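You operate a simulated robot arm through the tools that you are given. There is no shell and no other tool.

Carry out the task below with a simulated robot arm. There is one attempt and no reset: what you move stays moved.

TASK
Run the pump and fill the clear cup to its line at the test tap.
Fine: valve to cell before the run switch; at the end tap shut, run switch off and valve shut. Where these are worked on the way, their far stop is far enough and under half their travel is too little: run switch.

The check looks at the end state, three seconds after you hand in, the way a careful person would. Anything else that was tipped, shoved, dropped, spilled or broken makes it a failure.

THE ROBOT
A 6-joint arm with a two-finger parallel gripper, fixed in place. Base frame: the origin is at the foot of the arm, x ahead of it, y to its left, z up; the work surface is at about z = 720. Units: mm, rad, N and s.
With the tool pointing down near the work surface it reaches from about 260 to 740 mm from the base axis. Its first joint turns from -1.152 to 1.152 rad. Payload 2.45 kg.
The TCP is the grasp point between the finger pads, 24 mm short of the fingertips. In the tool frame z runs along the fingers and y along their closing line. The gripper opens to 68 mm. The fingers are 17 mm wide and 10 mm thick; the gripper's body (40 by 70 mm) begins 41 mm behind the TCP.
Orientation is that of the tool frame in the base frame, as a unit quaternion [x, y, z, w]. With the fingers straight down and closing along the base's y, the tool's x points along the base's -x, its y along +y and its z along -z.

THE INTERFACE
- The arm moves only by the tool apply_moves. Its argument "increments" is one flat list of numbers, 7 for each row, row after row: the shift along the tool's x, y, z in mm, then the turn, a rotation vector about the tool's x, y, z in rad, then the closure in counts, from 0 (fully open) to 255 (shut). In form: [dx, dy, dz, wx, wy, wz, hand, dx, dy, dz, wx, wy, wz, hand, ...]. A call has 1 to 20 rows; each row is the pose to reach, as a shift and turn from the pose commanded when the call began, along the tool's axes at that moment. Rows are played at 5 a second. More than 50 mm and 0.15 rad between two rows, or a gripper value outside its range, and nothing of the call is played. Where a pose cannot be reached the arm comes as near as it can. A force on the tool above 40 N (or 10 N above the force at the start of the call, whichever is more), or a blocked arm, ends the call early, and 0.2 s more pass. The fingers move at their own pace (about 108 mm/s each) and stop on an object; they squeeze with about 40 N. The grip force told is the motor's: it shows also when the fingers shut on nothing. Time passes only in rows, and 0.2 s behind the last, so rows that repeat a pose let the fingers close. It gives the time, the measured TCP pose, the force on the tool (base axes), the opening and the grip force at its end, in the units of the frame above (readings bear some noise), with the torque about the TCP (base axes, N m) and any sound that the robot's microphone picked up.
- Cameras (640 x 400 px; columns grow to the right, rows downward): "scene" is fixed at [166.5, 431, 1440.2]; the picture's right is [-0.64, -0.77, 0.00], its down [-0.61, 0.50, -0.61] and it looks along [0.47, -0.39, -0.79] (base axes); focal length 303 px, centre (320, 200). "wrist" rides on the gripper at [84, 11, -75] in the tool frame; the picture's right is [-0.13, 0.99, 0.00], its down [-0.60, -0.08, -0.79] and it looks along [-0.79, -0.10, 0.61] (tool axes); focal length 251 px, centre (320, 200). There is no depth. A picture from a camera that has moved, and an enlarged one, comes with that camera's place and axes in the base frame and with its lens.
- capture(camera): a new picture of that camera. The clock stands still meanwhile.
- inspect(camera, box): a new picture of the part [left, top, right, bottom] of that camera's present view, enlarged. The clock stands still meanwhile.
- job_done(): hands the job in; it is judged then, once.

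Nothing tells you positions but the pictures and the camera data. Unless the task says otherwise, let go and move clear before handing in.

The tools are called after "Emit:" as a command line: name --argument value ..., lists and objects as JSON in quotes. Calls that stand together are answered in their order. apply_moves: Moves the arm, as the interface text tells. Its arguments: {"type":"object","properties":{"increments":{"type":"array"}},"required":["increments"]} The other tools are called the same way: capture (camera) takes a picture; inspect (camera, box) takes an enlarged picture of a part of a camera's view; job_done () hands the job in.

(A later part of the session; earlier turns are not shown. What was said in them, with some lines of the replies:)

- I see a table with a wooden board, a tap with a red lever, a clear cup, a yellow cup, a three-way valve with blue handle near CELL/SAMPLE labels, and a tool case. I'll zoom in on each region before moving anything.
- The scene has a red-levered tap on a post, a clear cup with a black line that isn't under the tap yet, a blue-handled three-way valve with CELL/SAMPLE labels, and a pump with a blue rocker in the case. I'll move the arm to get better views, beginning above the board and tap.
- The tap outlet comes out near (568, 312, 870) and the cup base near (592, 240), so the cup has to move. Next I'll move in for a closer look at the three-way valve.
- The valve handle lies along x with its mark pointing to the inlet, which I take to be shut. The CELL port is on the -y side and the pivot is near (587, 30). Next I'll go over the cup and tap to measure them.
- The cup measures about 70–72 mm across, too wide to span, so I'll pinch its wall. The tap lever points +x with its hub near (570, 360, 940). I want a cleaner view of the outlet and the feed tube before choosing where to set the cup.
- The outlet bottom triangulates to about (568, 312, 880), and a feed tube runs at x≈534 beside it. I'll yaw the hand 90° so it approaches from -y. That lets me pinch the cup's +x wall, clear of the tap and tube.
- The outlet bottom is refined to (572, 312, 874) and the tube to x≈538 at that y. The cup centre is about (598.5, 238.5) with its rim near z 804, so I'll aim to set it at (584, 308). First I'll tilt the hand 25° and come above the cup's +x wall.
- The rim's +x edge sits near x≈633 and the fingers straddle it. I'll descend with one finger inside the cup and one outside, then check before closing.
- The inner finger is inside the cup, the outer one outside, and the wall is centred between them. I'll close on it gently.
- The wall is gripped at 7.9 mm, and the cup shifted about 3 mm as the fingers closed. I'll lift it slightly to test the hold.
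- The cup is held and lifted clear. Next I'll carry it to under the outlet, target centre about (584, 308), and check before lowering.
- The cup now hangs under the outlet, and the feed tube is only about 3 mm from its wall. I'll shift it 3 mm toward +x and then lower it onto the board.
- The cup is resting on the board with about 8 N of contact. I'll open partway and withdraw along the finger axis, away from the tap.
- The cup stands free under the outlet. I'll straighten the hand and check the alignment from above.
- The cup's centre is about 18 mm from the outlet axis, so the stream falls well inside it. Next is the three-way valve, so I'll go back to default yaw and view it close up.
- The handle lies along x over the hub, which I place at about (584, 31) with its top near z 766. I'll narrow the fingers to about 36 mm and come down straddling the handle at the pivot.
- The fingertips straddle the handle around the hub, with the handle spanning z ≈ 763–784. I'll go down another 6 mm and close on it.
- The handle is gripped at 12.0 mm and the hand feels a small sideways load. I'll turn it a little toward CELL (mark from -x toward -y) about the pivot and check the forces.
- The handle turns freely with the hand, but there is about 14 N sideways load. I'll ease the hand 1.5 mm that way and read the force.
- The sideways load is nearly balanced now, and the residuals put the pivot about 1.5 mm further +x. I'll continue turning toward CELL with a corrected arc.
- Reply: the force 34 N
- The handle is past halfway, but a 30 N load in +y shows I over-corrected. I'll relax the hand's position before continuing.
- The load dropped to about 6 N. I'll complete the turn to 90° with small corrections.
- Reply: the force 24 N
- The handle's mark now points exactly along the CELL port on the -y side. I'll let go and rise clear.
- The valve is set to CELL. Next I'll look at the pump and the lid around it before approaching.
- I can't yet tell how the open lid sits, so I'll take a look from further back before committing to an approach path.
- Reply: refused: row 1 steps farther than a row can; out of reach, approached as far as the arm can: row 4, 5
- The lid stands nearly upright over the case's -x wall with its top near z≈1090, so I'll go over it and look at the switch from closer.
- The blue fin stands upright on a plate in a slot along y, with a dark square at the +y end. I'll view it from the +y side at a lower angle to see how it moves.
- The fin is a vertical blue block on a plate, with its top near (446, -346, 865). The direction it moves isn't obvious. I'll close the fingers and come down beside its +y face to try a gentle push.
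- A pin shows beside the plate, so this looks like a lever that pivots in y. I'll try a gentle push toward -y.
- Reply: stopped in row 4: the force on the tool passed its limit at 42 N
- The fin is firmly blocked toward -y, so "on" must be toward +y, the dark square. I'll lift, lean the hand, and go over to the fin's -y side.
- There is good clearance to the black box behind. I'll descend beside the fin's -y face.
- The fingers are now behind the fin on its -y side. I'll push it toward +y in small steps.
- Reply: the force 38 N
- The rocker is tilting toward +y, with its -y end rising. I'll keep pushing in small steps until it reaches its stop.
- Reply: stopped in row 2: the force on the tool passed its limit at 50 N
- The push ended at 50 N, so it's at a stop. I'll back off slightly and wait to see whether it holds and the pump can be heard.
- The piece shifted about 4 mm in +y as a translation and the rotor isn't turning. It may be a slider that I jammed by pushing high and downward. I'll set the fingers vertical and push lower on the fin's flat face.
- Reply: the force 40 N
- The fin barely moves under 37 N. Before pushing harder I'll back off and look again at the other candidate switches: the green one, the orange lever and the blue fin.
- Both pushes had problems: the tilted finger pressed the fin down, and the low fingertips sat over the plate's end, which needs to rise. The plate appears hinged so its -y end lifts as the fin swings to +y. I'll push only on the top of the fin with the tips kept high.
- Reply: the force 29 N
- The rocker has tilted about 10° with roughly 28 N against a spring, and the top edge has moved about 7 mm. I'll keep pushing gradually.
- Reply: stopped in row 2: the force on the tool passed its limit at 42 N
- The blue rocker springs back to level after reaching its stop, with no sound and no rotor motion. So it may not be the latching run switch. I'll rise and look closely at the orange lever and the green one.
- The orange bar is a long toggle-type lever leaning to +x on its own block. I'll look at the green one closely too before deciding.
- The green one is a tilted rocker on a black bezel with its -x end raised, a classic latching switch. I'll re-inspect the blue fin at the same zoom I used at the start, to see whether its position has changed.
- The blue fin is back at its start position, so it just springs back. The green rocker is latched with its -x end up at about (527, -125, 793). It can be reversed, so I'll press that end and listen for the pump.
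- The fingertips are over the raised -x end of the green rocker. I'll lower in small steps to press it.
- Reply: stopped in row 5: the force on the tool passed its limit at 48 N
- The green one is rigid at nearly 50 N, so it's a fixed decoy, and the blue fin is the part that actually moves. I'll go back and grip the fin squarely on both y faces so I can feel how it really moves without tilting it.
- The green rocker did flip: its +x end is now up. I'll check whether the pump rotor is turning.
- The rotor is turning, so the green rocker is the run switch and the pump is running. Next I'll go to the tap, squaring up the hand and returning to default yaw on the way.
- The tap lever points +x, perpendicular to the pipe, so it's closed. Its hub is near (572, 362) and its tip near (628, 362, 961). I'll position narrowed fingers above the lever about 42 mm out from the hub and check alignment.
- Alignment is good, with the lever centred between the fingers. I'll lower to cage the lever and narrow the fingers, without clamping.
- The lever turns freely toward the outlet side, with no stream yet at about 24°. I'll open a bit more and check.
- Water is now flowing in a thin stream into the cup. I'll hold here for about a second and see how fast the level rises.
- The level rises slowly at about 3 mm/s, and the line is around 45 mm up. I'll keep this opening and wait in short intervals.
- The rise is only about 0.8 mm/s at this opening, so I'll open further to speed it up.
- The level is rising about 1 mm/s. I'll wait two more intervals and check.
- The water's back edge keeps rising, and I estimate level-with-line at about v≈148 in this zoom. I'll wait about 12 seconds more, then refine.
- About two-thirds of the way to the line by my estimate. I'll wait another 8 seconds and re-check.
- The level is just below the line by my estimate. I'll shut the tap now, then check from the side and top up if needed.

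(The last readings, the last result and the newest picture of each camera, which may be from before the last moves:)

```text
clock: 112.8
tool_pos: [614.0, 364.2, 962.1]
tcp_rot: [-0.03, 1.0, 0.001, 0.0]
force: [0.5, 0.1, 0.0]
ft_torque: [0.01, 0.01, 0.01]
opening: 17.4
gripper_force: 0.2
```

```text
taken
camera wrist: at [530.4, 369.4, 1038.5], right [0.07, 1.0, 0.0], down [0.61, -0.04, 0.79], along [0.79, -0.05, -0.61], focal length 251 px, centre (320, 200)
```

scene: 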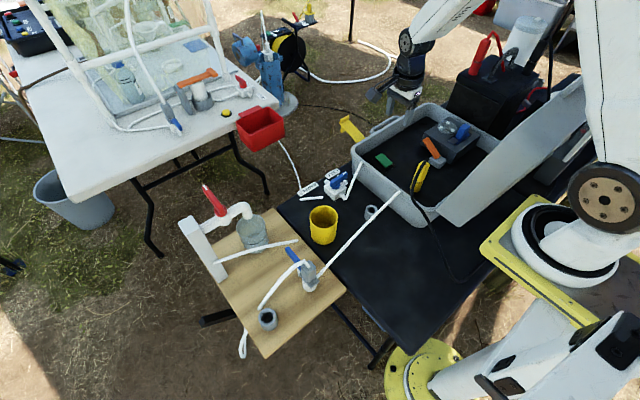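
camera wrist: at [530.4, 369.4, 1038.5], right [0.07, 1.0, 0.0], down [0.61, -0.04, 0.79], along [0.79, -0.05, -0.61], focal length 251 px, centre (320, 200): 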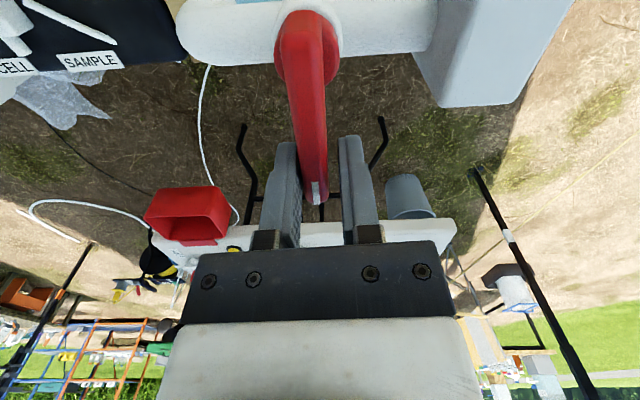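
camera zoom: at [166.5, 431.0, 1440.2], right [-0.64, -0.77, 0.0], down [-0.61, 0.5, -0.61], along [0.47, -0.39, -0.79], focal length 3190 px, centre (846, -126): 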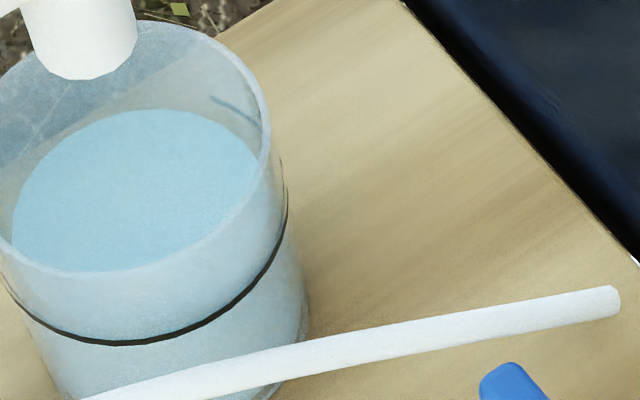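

The stream has stopped. I'll lift off the lever and take a side view of the cup to judge the level against the line.

Emit:
apply_moves --increments '[0, 0, -40, 0, 0, 0, 150, 0, 0, -85, 0, 0, 0, 60, 5, -45, -85, 0, 0, 0, 0, 10, -90, -80, 0, 0, 0, 0, 15, -135, -60, 0, 0, 0, 0, 15, -176, -40, 0, 0, 0, 0]'

Emit:
apply_moves --increments '[0, 0, 0, 0, 0, -0.14, 0, 0, 0, 0, 0, 0, -0.28, 0, 0, 0, 0, 0, 0, -0.42, 0, 0, 0, 0, 0, 0, -0.56, 0, 0, 0, 0, 0, 0, -0.7, 0, 0, 0, 0, 0, 0, -0.84, 0, 0, 0, 0, 0, 0, -0.98, 0, 0, 0, 0, 0, 0, -1.12, 0, 0, 0, 0, 0, 0, -1.26, 0, 0, 0, 0, 0, 0, -1.4, 0, 0, 0, 0, 0, 0, -1.51, 0]'

Emit:
capture --camera "wrist"

Emit:
inspect --camera "scene" --box '[180, 160, 300, 260]'

```text
clock: 114.2
tool_pos: [607.7, 187.8, 1002.5]
tcp_rot: [-0.03, 1.0, 0.001, 0.0]
force: [-0.4, 0.2, -0.3]
ft_torque: [0.02, 0.01, 0.01]
opening: 67.8
gripper_force: 0.1
```

```text
clock: 116.6
tool_pos: [609.1, 187.0, 1002.3]
tcp_rot: [0.707, -0.707, 0.0, 0.0]
force: [0.5, 0.1, 0.0]
ft_torque: [0.0, 0.03, 0.0]
opening: 68.2
gripper_force: 0.2
```

```text
taken
camera wrist: at [599.5, 102.5, 1078.2], right [-0.99, 0.13, 0.0], down [0.08, 0.6, 0.79], along [0.1, 0.79, -0.61], focal length 251 px, centre (320, 200)
```

wrist: 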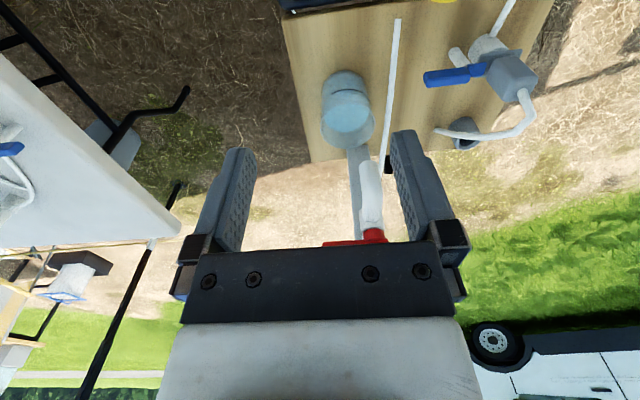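

```text
4.00 times, centred on (240, 210) of scene
camera zoom: at [166.5, 431.0, 1440.2], right [-0.64, -0.77, 0.0], down [-0.61, 0.5, -0.61], along [0.47, -0.39, -0.79], focal length 1212 px, centre (640, 160)
```

zoom: 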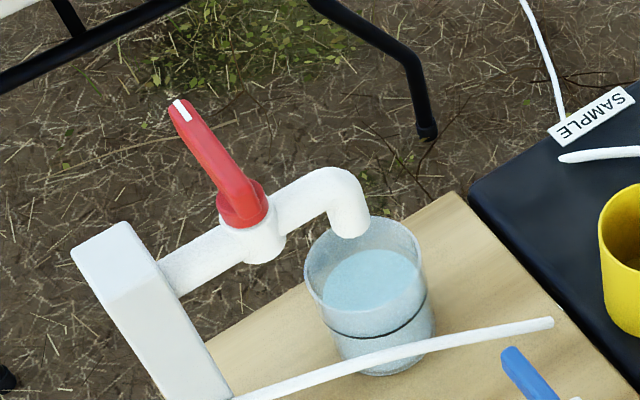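

Emit:
apply_moves --increments '[0, 1.6, 39, 0, -0.0872, 0, 0, 0, 3.2, 78, 0, -0.1744, 0, 0, 0, 4.8, 117, 0, -0.2616, 0, 0, 0, 6.4, 155, 0, -0.3488, 0, 0, 0, 8, 190, 0, -0.436, 0, 0]'

Emit:
capture --camera "wrist"

Emit:
inspect --camera "wrist" --box '[260, 120, 400, 240]'

```text
clock: 117.8
tool_pos: [601.4, 186.6, 812.2]
tcp_rot: [-0.689, 0.692, 0.153, 0.154]
force: [0.5, 0.6, 0.3]
ft_torque: [0.03, -0.02, -0.03]
opening: 68.1
gripper_force: 0.2
```

```text
taken
camera wrist: at [591.2, 78.9, 845.4], right [-0.99, 0.12, 0.05], down [0.08, 0.21, 0.97], along [0.11, 0.97, -0.22], focal length 251 px, centre (320, 200)
```

wrist: 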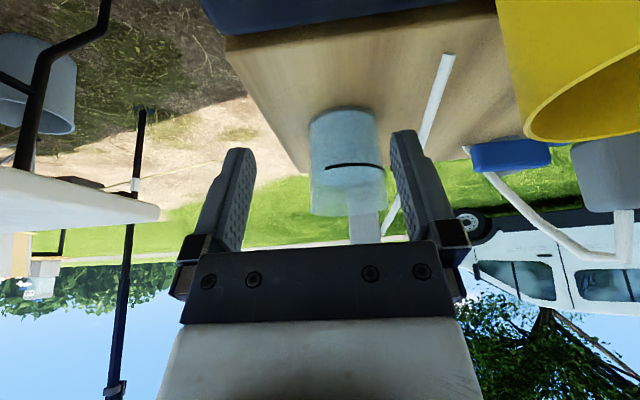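

```text
3.33 times, centred on (330, 180) of wrist
camera zoom: at [591.2, 78.9, 845.4], right [-0.99, 0.12, 0.05], down [0.08, 0.21, 0.97], along [0.11, 0.97, -0.22], focal length 838 px, centre (287, 267)
```

zoom: 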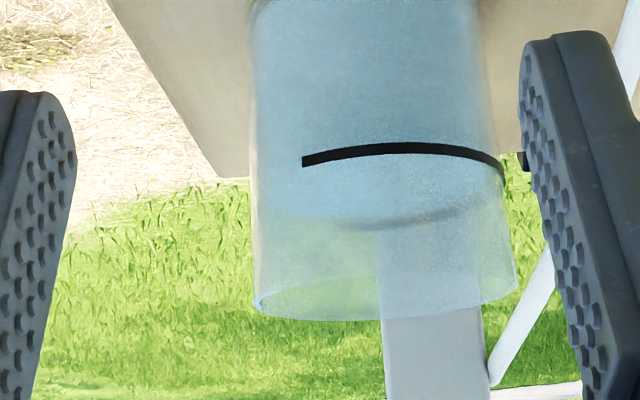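

Emit:
inspect --camera "wrist" --box '[300, 135, 400, 200]'

Emit:
inspect --camera "wrist" --box '[305, 150, 360, 195]'

```text
6.15 times, centred on (350, 168) of wrist
camera zoom: at [591.2, 78.9, 845.4], right [-0.99, 0.12, 0.05], down [0.08, 0.21, 0.97], along [0.11, 0.97, -0.22], focal length 1547 px, centre (135, 400)
```

zoom: 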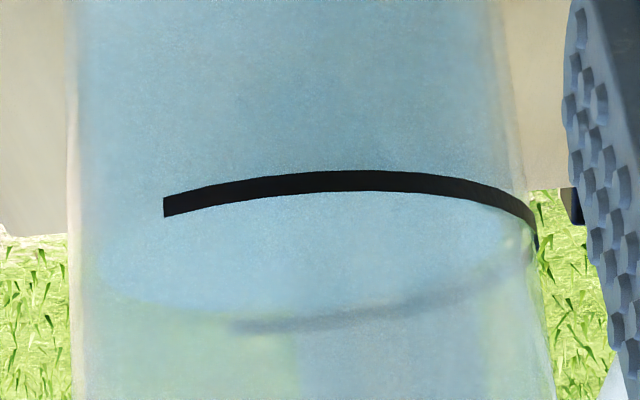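

```text
8.89 times, centred on (332, 172) of wrist
camera zoom: at [591.2, 78.9, 845.4], right [-0.99, 0.12, 0.05], down [0.08, 0.21, 0.97], along [0.11, 0.97, -0.22], focal length 2235 px, centre (209, 444)
```

zoom: 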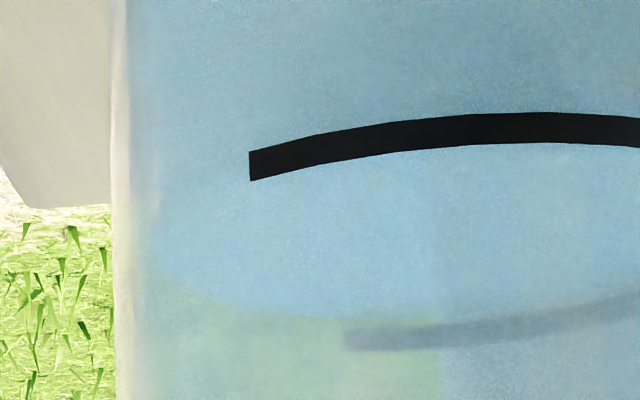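

The side view shows the water surface level with the line: its back edge sits just inside the ring's back arc as it should. The fill is done and the tap is shut. Next I'll withdraw and go switch the pump off.

Emit:
apply_moves --increments '[-13.4, 0, -40.6, 0, 0.109, 0, 0, -26.8, 0, -81.2, 0, 0.218, 0, 0, -40.3, 0, -121.8, 0, 0.327, 0, 0, -53.7, 0, -162.5, 0, 0.436, 0, 0]'

Emit:
apply_moves --increments '[42, 6, 5, 0, 0, 0, 0, 84, 11, 10, 0, 0, 0, 100, 126, 17, 15, 0, 0, 0, 200, 168, 23, 25, 0, 0, 0, 255, 210, 28, 45, 0, 0, 0, 255, 252, 34, 65, 0, 0, 0, 255, 292, 39, 85, 0, 0, 0, 255]'

Emit:
capture --camera "wrist"

Emit:
inspect --camera "scene" --box '[360, 120, 430, 180]'

```text
clock: 118.8
tool_pos: [599.6, 166.4, 982.9]
tcp_rot: [-0.707, 0.707, 0.0, -0.001]
force: [-0.4, 0.0, 0.1]
ft_torque: [0.01, 0.0, 0.0]
opening: 68.2
gripper_force: 0.1
```

```text
clock: 120.4
tool_pos: [560.4, -125.7, 898.0]
tcp_rot: [-0.706, 0.708, 0.002, 0.001]
force: [-0.6, 0.5, -0.1]
ft_torque: [-0.01, 0.01, 0.0]
opening: 0.0
gripper_force: 23.5
```

```text
taken
camera wrist: at [550.1, -209.2, 973.1], right [-0.99, 0.13, 0.0], down [0.08, 0.6, 0.79], along [0.1, 0.79, -0.61], focal length 251 px, centre (320, 200)
```

wrist: 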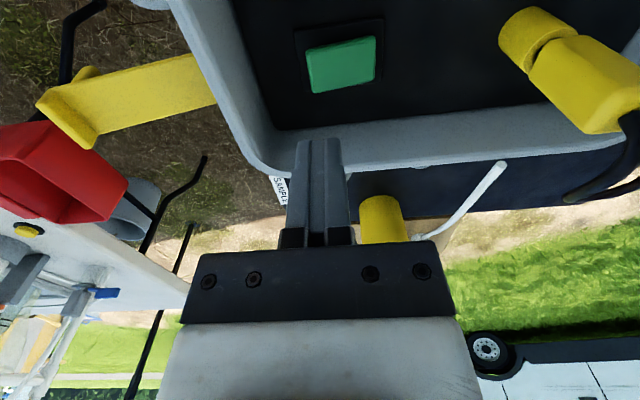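

```text
6.67 times, centred on (395, 150) of scene
camera zoom: at [166.4, 431.0, 1440.2], right [-0.64, -0.77, 0.0], down [-0.61, 0.5, -0.61], along [0.47, -0.39, -0.79], focal length 2020 px, centre (-180, 533)
```

zoom: 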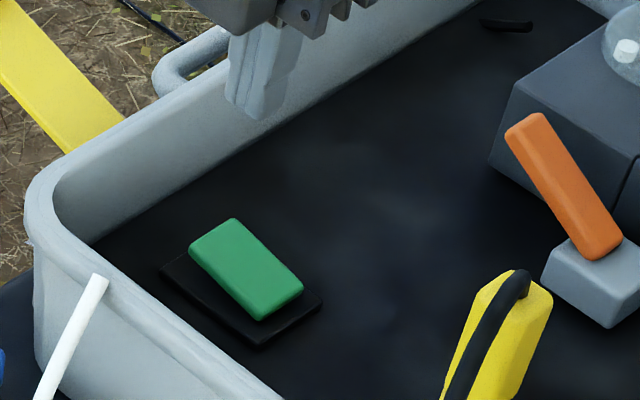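

The hand is over the raised +x end of the green rocker. I'll press it down to switch off.

Emit:
apply_moves --increments '[0, 0, 30, 0, 0, 0, 255, 0, 0, 55, 0, 0, 0, 255, 0, 0, 68, 0, 0, 0, 255, 0, 0, 72, 0, 0, 0, 255, 0, 0, 75, 0, 0, 0, 255, 0, 0, 77, 0, 0, 0, 255, 0, 0, 79, 0, 0, 0, 255, 0, 0, 81, 0, 0, 0, 255]'

Emit:
inspect --camera "scene" --box '[360, 120, 430, 180]'

Emit:
inspect --camera "scene" --box '[435, 95, 495, 145]'

```text
clock: 122.2
tool_pos: [560.7, -125.5, 818.3]
tcp_rot: [-0.706, 0.709, 0.001, 0.0]
force: [-6.4, 3.1, 17.0]
ft_torque: [0.09, 0.31, -0.04]
opening: 0.0
gripper_force: 23.8
```

```text
6.67 times, centred on (395, 150) of scene
camera zoom: at [166.0, 431.2, 1440.2], right [-0.64, -0.77, 0.0], down [-0.61, 0.5, -0.61], along [0.47, -0.39, -0.79], focal length 2020 px, centre (-180, 533)
```

zoom: 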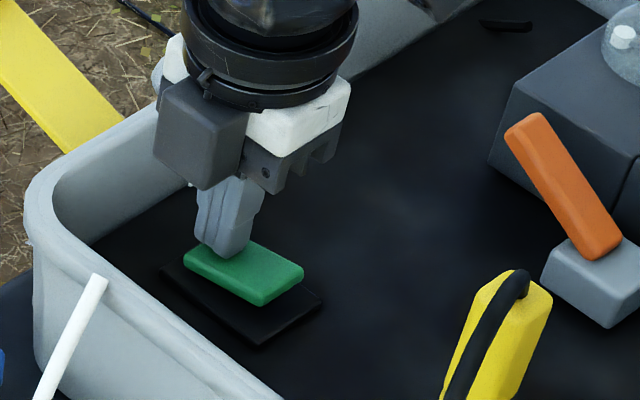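

```text
8.00 times, centred on (465, 120) of scene
camera zoom: at [166.0, 431.2, 1440.2], right [-0.64, -0.77, 0.0], down [-0.61, 0.5, -0.61], along [0.47, -0.39, -0.79], focal length 2424 px, centre (-840, 840)
```

zoom: 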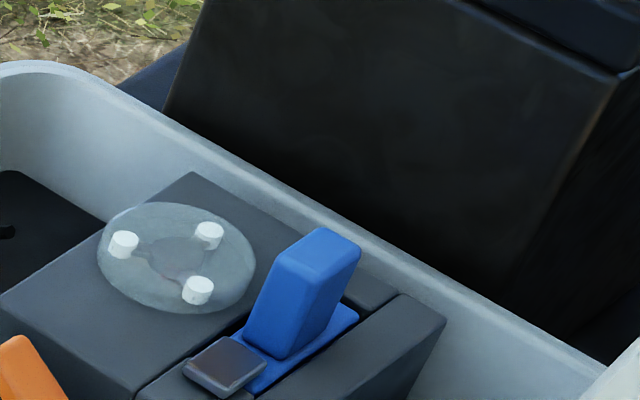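

The rocker has flipped back to its original tilt. I'll lift off and confirm the rotor is stopped.

Emit:
apply_moves --increments '[0, 0, -30, 0, 0, 0, 255, 0, 0, -75, 0, 0, 0, 255, 0, 0, -120, 0, 0, 0, 255]'

Emit:
inspect --camera "scene" --box '[435, 95, 495, 145]'

Emit:
inspect --camera "scene" --box '[370, 140, 410, 170]'

Emit:
capture --camera "scene"

```text
clock: 123.0
tool_pos: [559.2, -125.4, 936.9]
tcp_rot: [-0.707, 0.707, 0.002, 0.001]
force: [-0.5, 0.2, -0.1]
ft_torque: [0.03, 0.02, -0.01]
opening: 0.0
gripper_force: 23.4
```

```text
8.00 times, centred on (465, 120) of scene
camera zoom: at [166.4, 431.0, 1440.2], right [-0.64, -0.77, 0.0], down [-0.61, 0.5, -0.61], along [0.47, -0.39, -0.79], focal length 2424 px, centre (-840, 840)
```

zoom: 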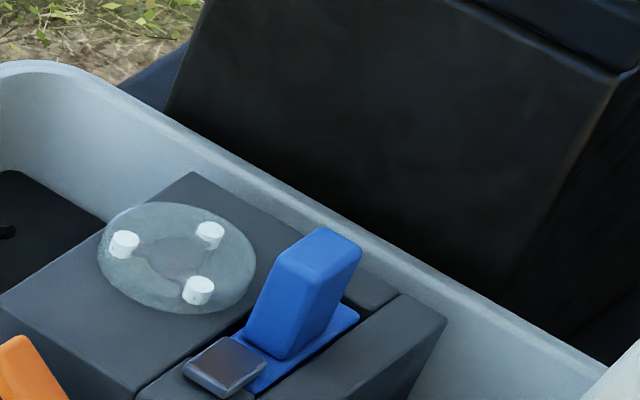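

```text
13.33 times, centred on (390, 155) of scene
camera zoom: at [166.4, 431.0, 1440.2], right [-0.64, -0.77, 0.0], down [-0.61, 0.5, -0.61], along [0.47, -0.39, -0.79], focal length 4040 px, centre (-613, 800)
```

zoom: 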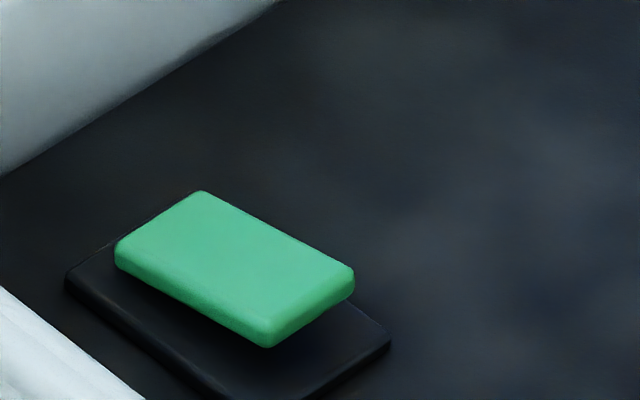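

```text
taken
```

scene: 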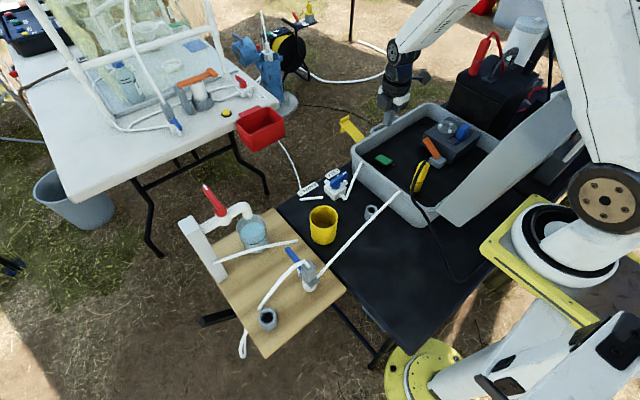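

The rotor is stopped and the rocker is back in its off position. Next I'll return the valve handle to shut, approaching the handle's long end with the fingers straddling it.

Emit:
apply_moves --increments '[-43, -8.5, 5, 0, 0, 0, 120, -86, -17, 10, 0, 0, 0, 120, -128.4, -25.3, 25, 0, 0, 0, 120, -128.4, -25.3, 65, 0, 0, 0, 120]'

Emit:
capture --camera "wrist"

Emit:
inspect --camera "wrist" --box '[240, 20, 400, 180]'

Emit:
inspect --camera "scene" --box '[290, 150, 370, 210]'

```text
clock: 124.0
tool_pos: [586.7, 2.9, 871.4]
tcp_rot: [-0.706, 0.708, 0.001, 0.001]
force: [0.8, 0.0, -0.3]
ft_torque: [0.0, 0.01, 0.01]
opening: 35.7
gripper_force: 0.1
```

```text
taken
camera wrist: at [576.8, -81.0, 946.1], right [-0.99, 0.13, 0.0], down [0.08, 0.6, 0.79], along [0.1, 0.79, -0.61], focal length 251 px, centre (320, 200)
```

wrist: 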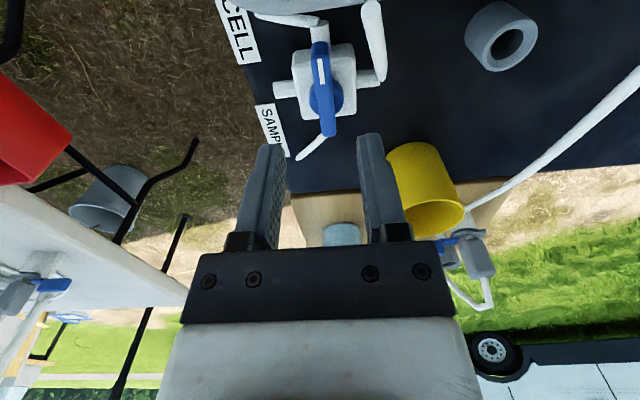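

```text
2.50 times, centred on (320, 100) of wrist
camera zoom: at [576.8, -81.0, 946.1], right [-0.99, 0.13, 0.0], down [0.08, 0.6, 0.79], along [0.1, 0.79, -0.61], focal length 629 px, centre (320, 450)
```

zoom: 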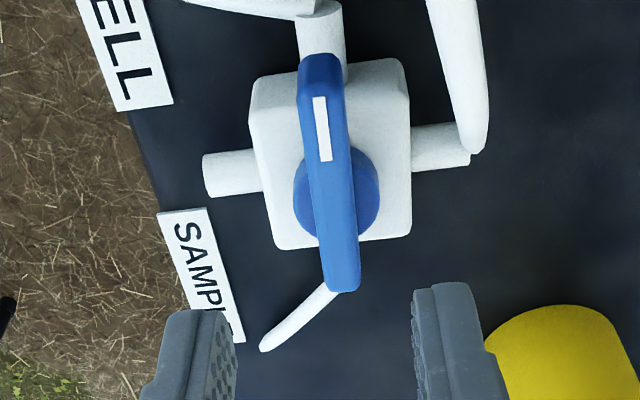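

```text
6.67 times, centred on (330, 180) of scene
camera zoom: at [166.4, 431.0, 1440.2], right [-0.64, -0.77, 0.0], down [-0.61, 0.5, -0.61], along [0.47, -0.39, -0.79], focal length 2020 px, centre (253, 333)
```

zoom: 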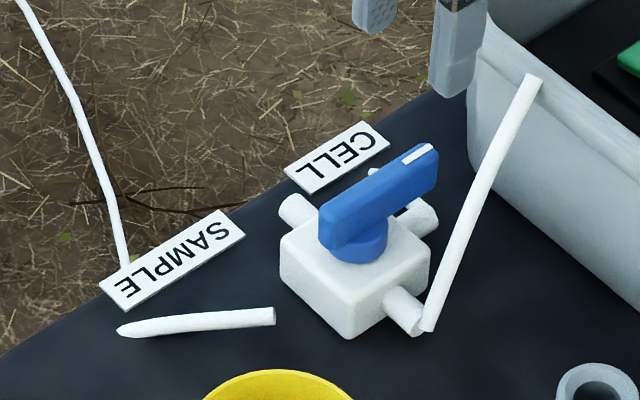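

The handle runs along y at x≈586, from y≈-14 to 46, with its pivot near y≈30. I'll narrow the fingers and lower to cage the handle between the hub and the mark end.

Emit:
apply_moves --increments '[-3, 0.5, 25, 0, 0, 0, 157, -3, 0.5, 50, 0, 0, 0, 157, -3, 0.5, 68, 0, 0, 0, 157, -3, 0.5, 79, 0, 0, 0, 157, -3, 0.5, 79, 0, 0, 0, 188, -3, 0.5, 79, 0, 0, 0, 192]'

Emit:
inspect --camera "wrist" --box '[240, 20, 400, 180]'

Emit:
inspect --camera "scene" --box '[290, 150, 370, 210]'

```text
clock: 125.4
tool_pos: [585.4, 6.4, 791.7]
tcp_rot: [-0.707, 0.708, 0.001, 0.0]
force: [1.2, -0.6, -0.2]
ft_torque: [0.0, 0.04, 0.01]
opening: 16.8
gripper_force: 0.0
```

```text
2.50 times, centred on (320, 100) of wrist
camera zoom: at [576.1, -78.1, 867.4], right [-0.99, 0.13, 0.0], down [0.08, 0.6, 0.79], along [0.1, 0.79, -0.61], focal length 629 px, centre (320, 450)
```

zoom: 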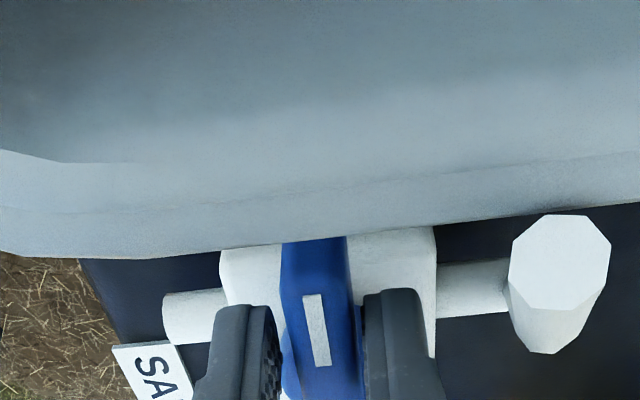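

```text
6.67 times, centred on (330, 180) of scene
camera zoom: at [166.5, 431.0, 1440.2], right [-0.64, -0.77, 0.0], down [-0.61, 0.5, -0.61], along [0.47, -0.39, -0.79], focal length 2020 px, centre (253, 333)
```

zoom: 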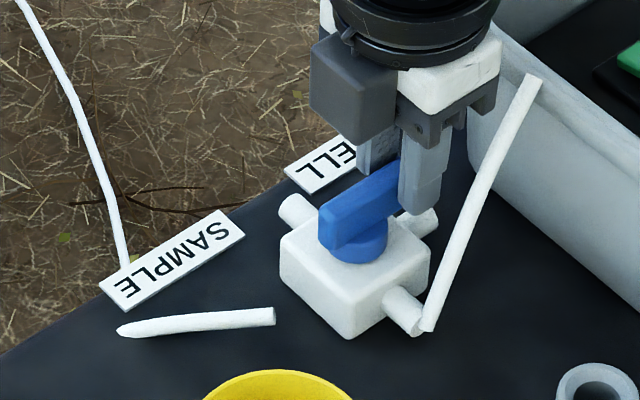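

The handle is caged. I'll turn it back toward shut in two stages, then clamp briefly to square it up along x.

Emit:
apply_moves --increments '[-0.24, 3.35, 0, 0, 0, 0.14, 192, -0.94, 6.63, 0, 0, 0, 0.28, 192, -2.09, 9.79, 0, 0, 0, 0.42, 192, -3.67, 12.75, 0, 0, 0, 0.56, 192, -5.64, 15.46, 0, 0, 0, 0.7, 192, -7.98, 17.87, 0, 0, 0, 0.84, 192]'

Emit:
inspect --camera "scene" --box '[290, 150, 370, 210]'

Emit:
capture --camera "wrist"

```text
clock: 126.8
tool_pos: [568.8, 14.1, 792.0]
tcp_rot: [-0.355, 0.935, 0.001, -0.001]
force: [0.7, -0.3, 0.5]
ft_torque: [-0.03, 0.0, 0.01]
opening: 17.6
gripper_force: 0.8
```

```text
6.67 times, centred on (330, 180) of scene
camera zoom: at [166.5, 431.0, 1440.2], right [-0.64, -0.77, 0.0], down [-0.61, 0.5, -0.61], along [0.47, -0.39, -0.79], focal length 2020 px, centre (253, 333)
```

zoom: 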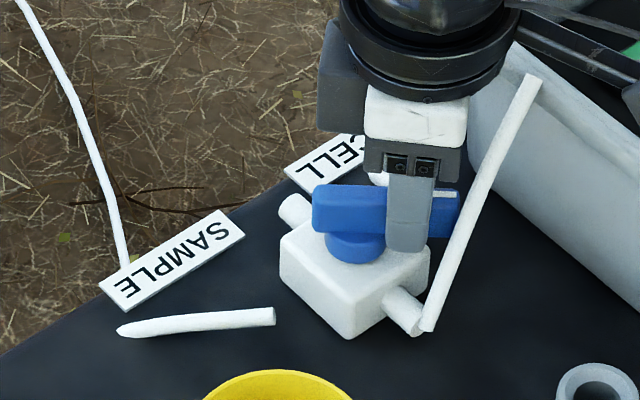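

```text
taken
camera wrist: at [499.5, -33.2, 867.7], right [-0.56, 0.83, 0.0], down [0.5, 0.34, 0.79], along [0.66, 0.45, -0.61], focal length 251 px, centre (320, 200)
```

wrist: 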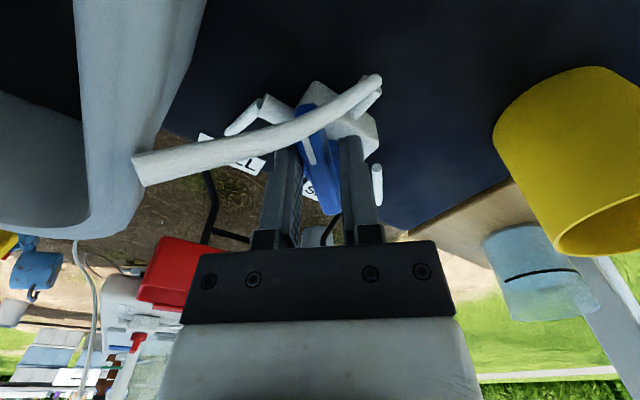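

Emit:
apply_moves --increments '[-0.24, 3.35, 0, 0, 0, 0.14, 192, -0.94, 6.63, 0, 0, 0, 0.28, 192, -2.09, 9.79, 0, 0, 0, 0.42, 192, -3.67, 12.75, 0, 0, 0, 0.56, 192, -5.64, 15.46, 0, 0, 0, 0.7, 192, -6.13, 16.02, 0, 0, 0, 0.731, 192, -6.13, 16.02, 0, 0, 0, 0.731, 192]'

Emit:
inspect --camera "scene" --box '[290, 150, 370, 210]'

Emit:
inspect --camera "wrist" --box '[240, 20, 400, 180]'

```text
clock: 128.4
tool_pos: [561.8, 30.8, 794.6]
tcp_rot: [0.001, 1.0, 0.002, 0.0]
force: [-0.9, -0.9, -0.3]
ft_torque: [-0.01, 0.02, 0.01]
opening: 16.8
gripper_force: 0.1
```

```text
6.67 times, centred on (330, 180) of scene
camera zoom: at [166.5, 431.0, 1440.2], right [-0.64, -0.77, 0.0], down [-0.61, 0.5, -0.61], along [0.47, -0.39, -0.79], focal length 2020 px, centre (253, 333)
```

zoom: 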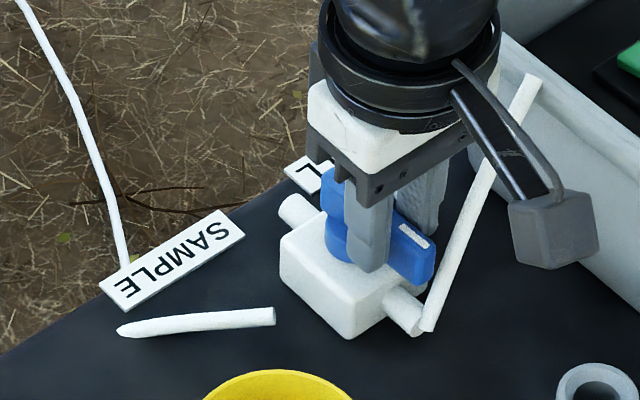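

```text
2.50 times, centred on (320, 100) of wrist
camera zoom: at [479.3, 41.9, 868.0], right [0.13, 0.99, 0.0], down [0.6, -0.08, 0.79], along [0.79, -0.1, -0.61], focal length 629 px, centre (320, 450)
```

zoom: 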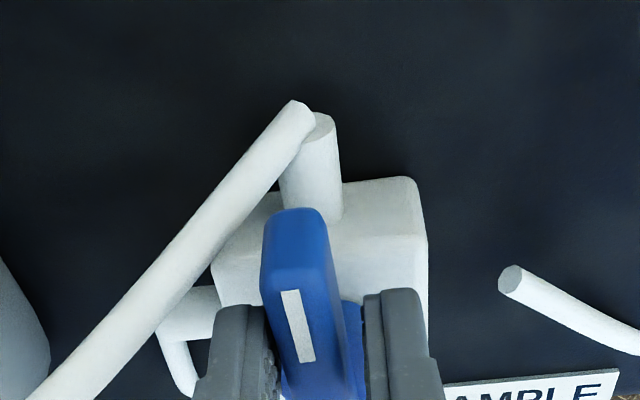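

The handle is nearly back along x. I'll clamp briefly to align it, then check.

Emit:
apply_moves --increments '[0, 0, 0, 0, 0, 0, 220, 0, 0, 0, 0, 0, 0, 255, 0, 0, 0, 0, 0, 0, 255]'

Emit:
inspect --camera "wrist" --box '[240, 20, 400, 180]'

```text
clock: 129.2
tool_pos: [563.0, 31.1, 793.4]
tcp_rot: [0.002, 1.0, 0.001, -0.001]
force: [0.4, -8.3, 0.5]
ft_torque: [-0.19, 0.23, -0.2]
opening: 12.1
gripper_force: 32.7
```

```text
2.50 times, centred on (320, 100) of wrist
camera zoom: at [479.3, 41.2, 868.0], right [0.13, 0.99, 0.0], down [0.6, -0.08, 0.79], along [0.79, -0.1, -0.61], focal length 629 px, centre (320, 450)
```

zoom: 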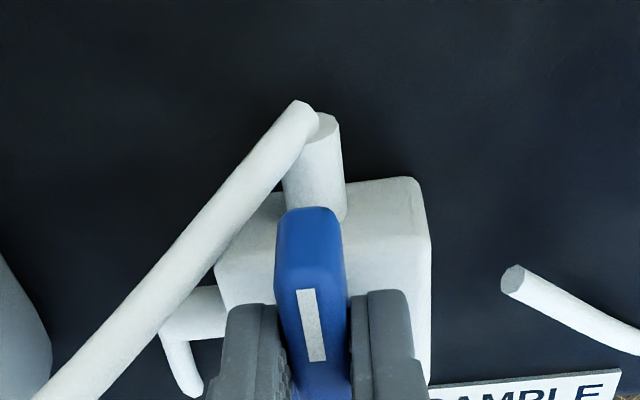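

Emit:
apply_moves --increments '[0, -1, 0, 0, 0, 0, 255, 0, -1, 0, 0, 0, 0, 255]'

Emit:
apply_moves --increments '[0, 0, 0, 0, 0, 0, 210, 0, 0, 0, 0, 0, 0, 150, 0, 0, 0, 0, 0, 0, 140, 0, 0, -30, 0, 0, 0, 140, 0, 0, -70, 0, 0, 0, 140, 0, 0, -115, 0, 0, 0, 100]'

Emit:
inspect --camera "wrist" --box '[220, 20, 420, 180]'

Emit:
inspect --camera "scene" --box '[290, 165, 370, 215]'

```text
clock: 129.8
tool_pos: [562.0, 29.2, 792.6]
tcp_rot: [0.001, 1.0, 0.001, -0.001]
force: [-3.2, 4.7, 2.8]
ft_torque: [0.03, 0.17, 0.11]
opening: 11.9
gripper_force: 32.7
```

```text
clock: 131.2
tool_pos: [562.7, 28.8, 908.3]
tcp_rot: [0.002, 1.0, 0.001, -0.001]
force: [-0.6, 0.5, -0.2]
ft_torque: [0.0, 0.0, 0.01]
opening: 41.6
gripper_force: 0.1
```

```text
2.50 times, centred on (320, 100) of wrist
camera zoom: at [479.8, 39.8, 983.0], right [0.13, 0.99, 0.0], down [0.6, -0.08, 0.79], along [0.79, -0.1, -0.61], focal length 629 px, centre (320, 450)
```

zoom: 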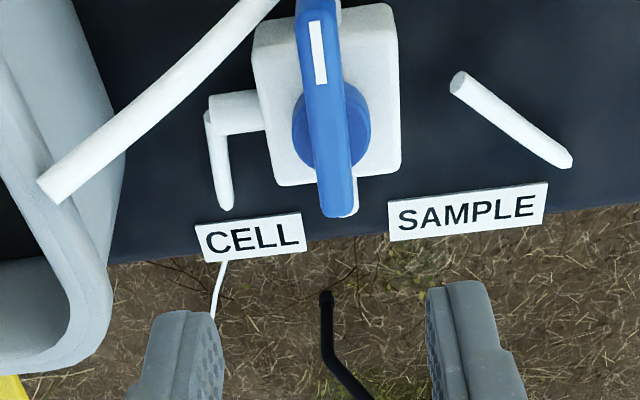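

```text
8.00 times, centred on (330, 190) of scene
camera zoom: at [166.5, 431.0, 1440.2], right [-0.64, -0.77, 0.0], down [-0.61, 0.5, -0.61], along [0.47, -0.39, -0.79], focal length 2424 px, centre (240, 280)
```

zoom: 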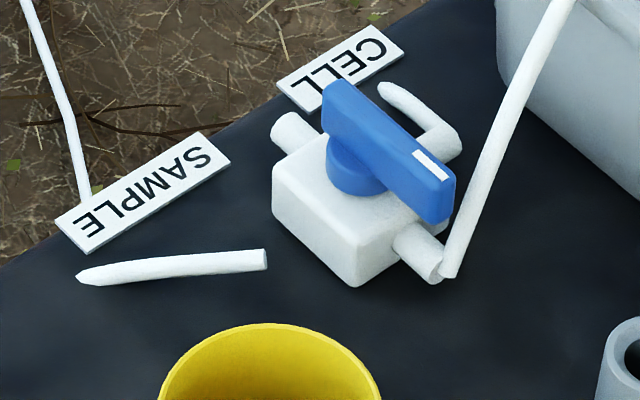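

The valve handle matches its original shut position exactly. I'll move the arm clear and do a last check of the tap, cup, switch and surroundings.

Emit:
apply_moves --increments '[30, 0, -30, 0, 0, 0, 60, 65, 0, -60, 0, 0, 0, 0, 100, 0, -90, 0, 0, 0, 0, 130, 0, -120, 0, 0, 0, 0]'

Emit:
inspect --camera "scene" --box '[170, 170, 330, 270]'

Emit:
inspect --camera "scene" --box '[250, 212, 290, 250]'

Emit:
inspect --camera "scene" --box '[350, 90, 510, 190]'

Emit:
capture --camera "scene"

Emit:
capture --camera "wrist"

```text
clock: 132.2
tool_pos: [431.3, 29.8, 1027.5]
tcp_rot: [0.002, 1.0, 0.001, -0.001]
force: [-0.8, 0.4, -0.2]
ft_torque: [-0.01, 0.0, 0.01]
opening: 68.1
gripper_force: 0.1
```

```text
4.00 times, centred on (250, 220) of scene
camera zoom: at [166.4, 431.0, 1440.2], right [-0.64, -0.77, 0.0], down [-0.61, 0.5, -0.61], along [0.47, -0.39, -0.79], focal length 1212 px, centre (600, 120)
```

zoom: 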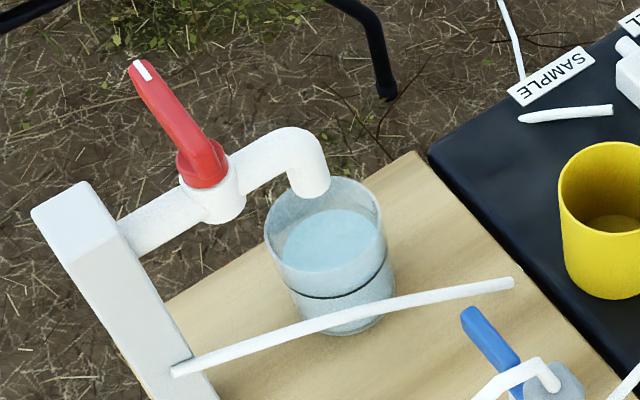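

```text
10.53 times, centred on (270, 231) of scene
camera zoom: at [166.4, 431.0, 1440.2], right [-0.64, -0.77, 0.0], down [-0.61, 0.5, -0.61], along [0.47, -0.39, -0.79], focal length 3190 px, centre (846, -126)
```

zoom: 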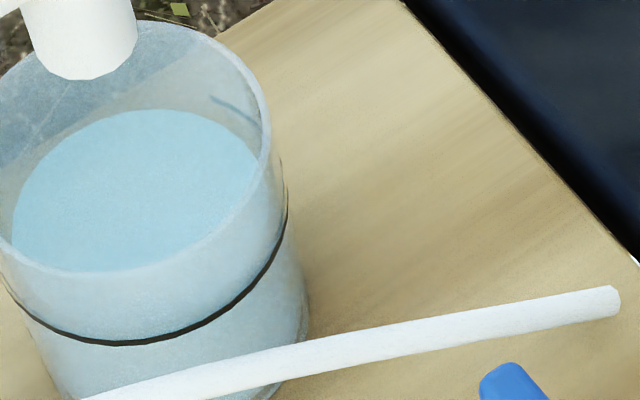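

```text
4.00 times, centred on (430, 140) of scene
camera zoom: at [166.4, 431.0, 1440.2], right [-0.64, -0.77, 0.0], down [-0.61, 0.5, -0.61], along [0.47, -0.39, -0.79], focal length 1212 px, centre (-120, 440)
```

zoom: 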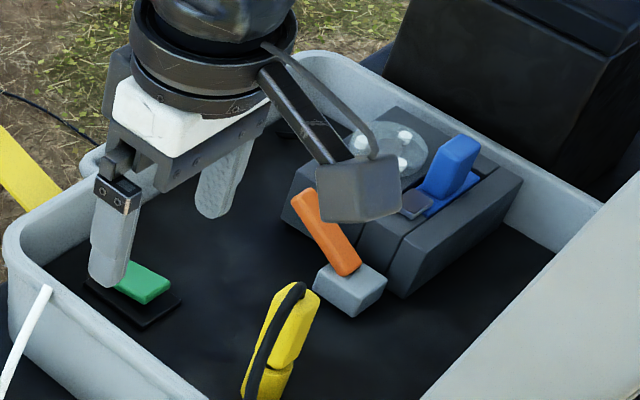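

```text
taken
```

scene: 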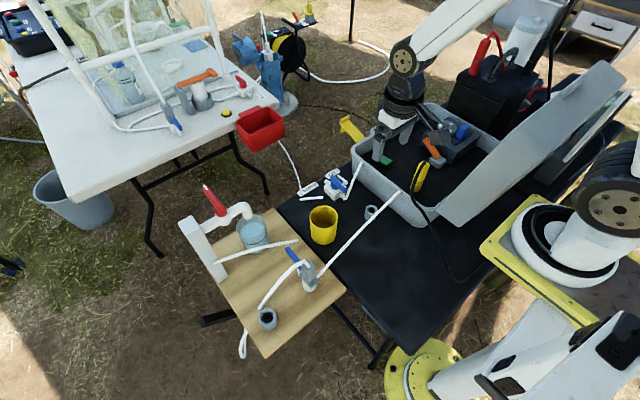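

```text
taken
camera wrist: at [348.6, 40.5, 1102.8], right [0.13, 0.99, 0.0], down [0.6, -0.08, 0.79], along [0.79, -0.1, -0.61], focal length 251 px, centre (320, 200)
```

wrist: 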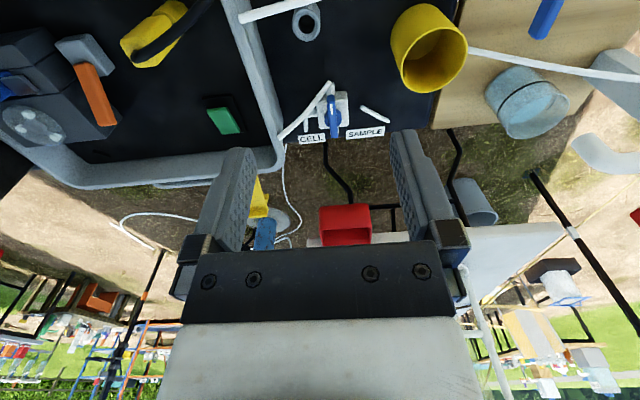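

The end state is checked:
- **Cup:** filled to its line, standing under the tap, nothing spilled.
- **Tap:** lever back at shut, no stream.
- **Run switch:** green rocker in its off position, rotor stopped.
- **Valve:** handle back at shut.

The gripper is open and clear of everything, so I'm handing the job in.

Emit:
job_done

```text
The job is handed in.
```

The job is handed in: the clear cup is filled to its line at the test tap. The tap, run switch and valve are back at shut and off.

- **Order:** I set the valve to CELL before switching the pump on. After filling I shut the tap, then switched the pump off, then shut the valve.
- **Cup:** I moved it about 70 mm to stand under the outlet. The final level looks within about 1 mm of the line in a side view.
- **Run switch:** the green rocker in the case turned out to be the run switch. I first pushed the blue fin on the pump both ways, at up to about 50 N. It sprang back each time and looks as it did at the start.
- **End state:** the tap lever matches its starting position to within a degree or two, and the valve handle matches in the pictures. The pump rotor had stopped, and I saw no water outside the cup. The gripper is open and clear.
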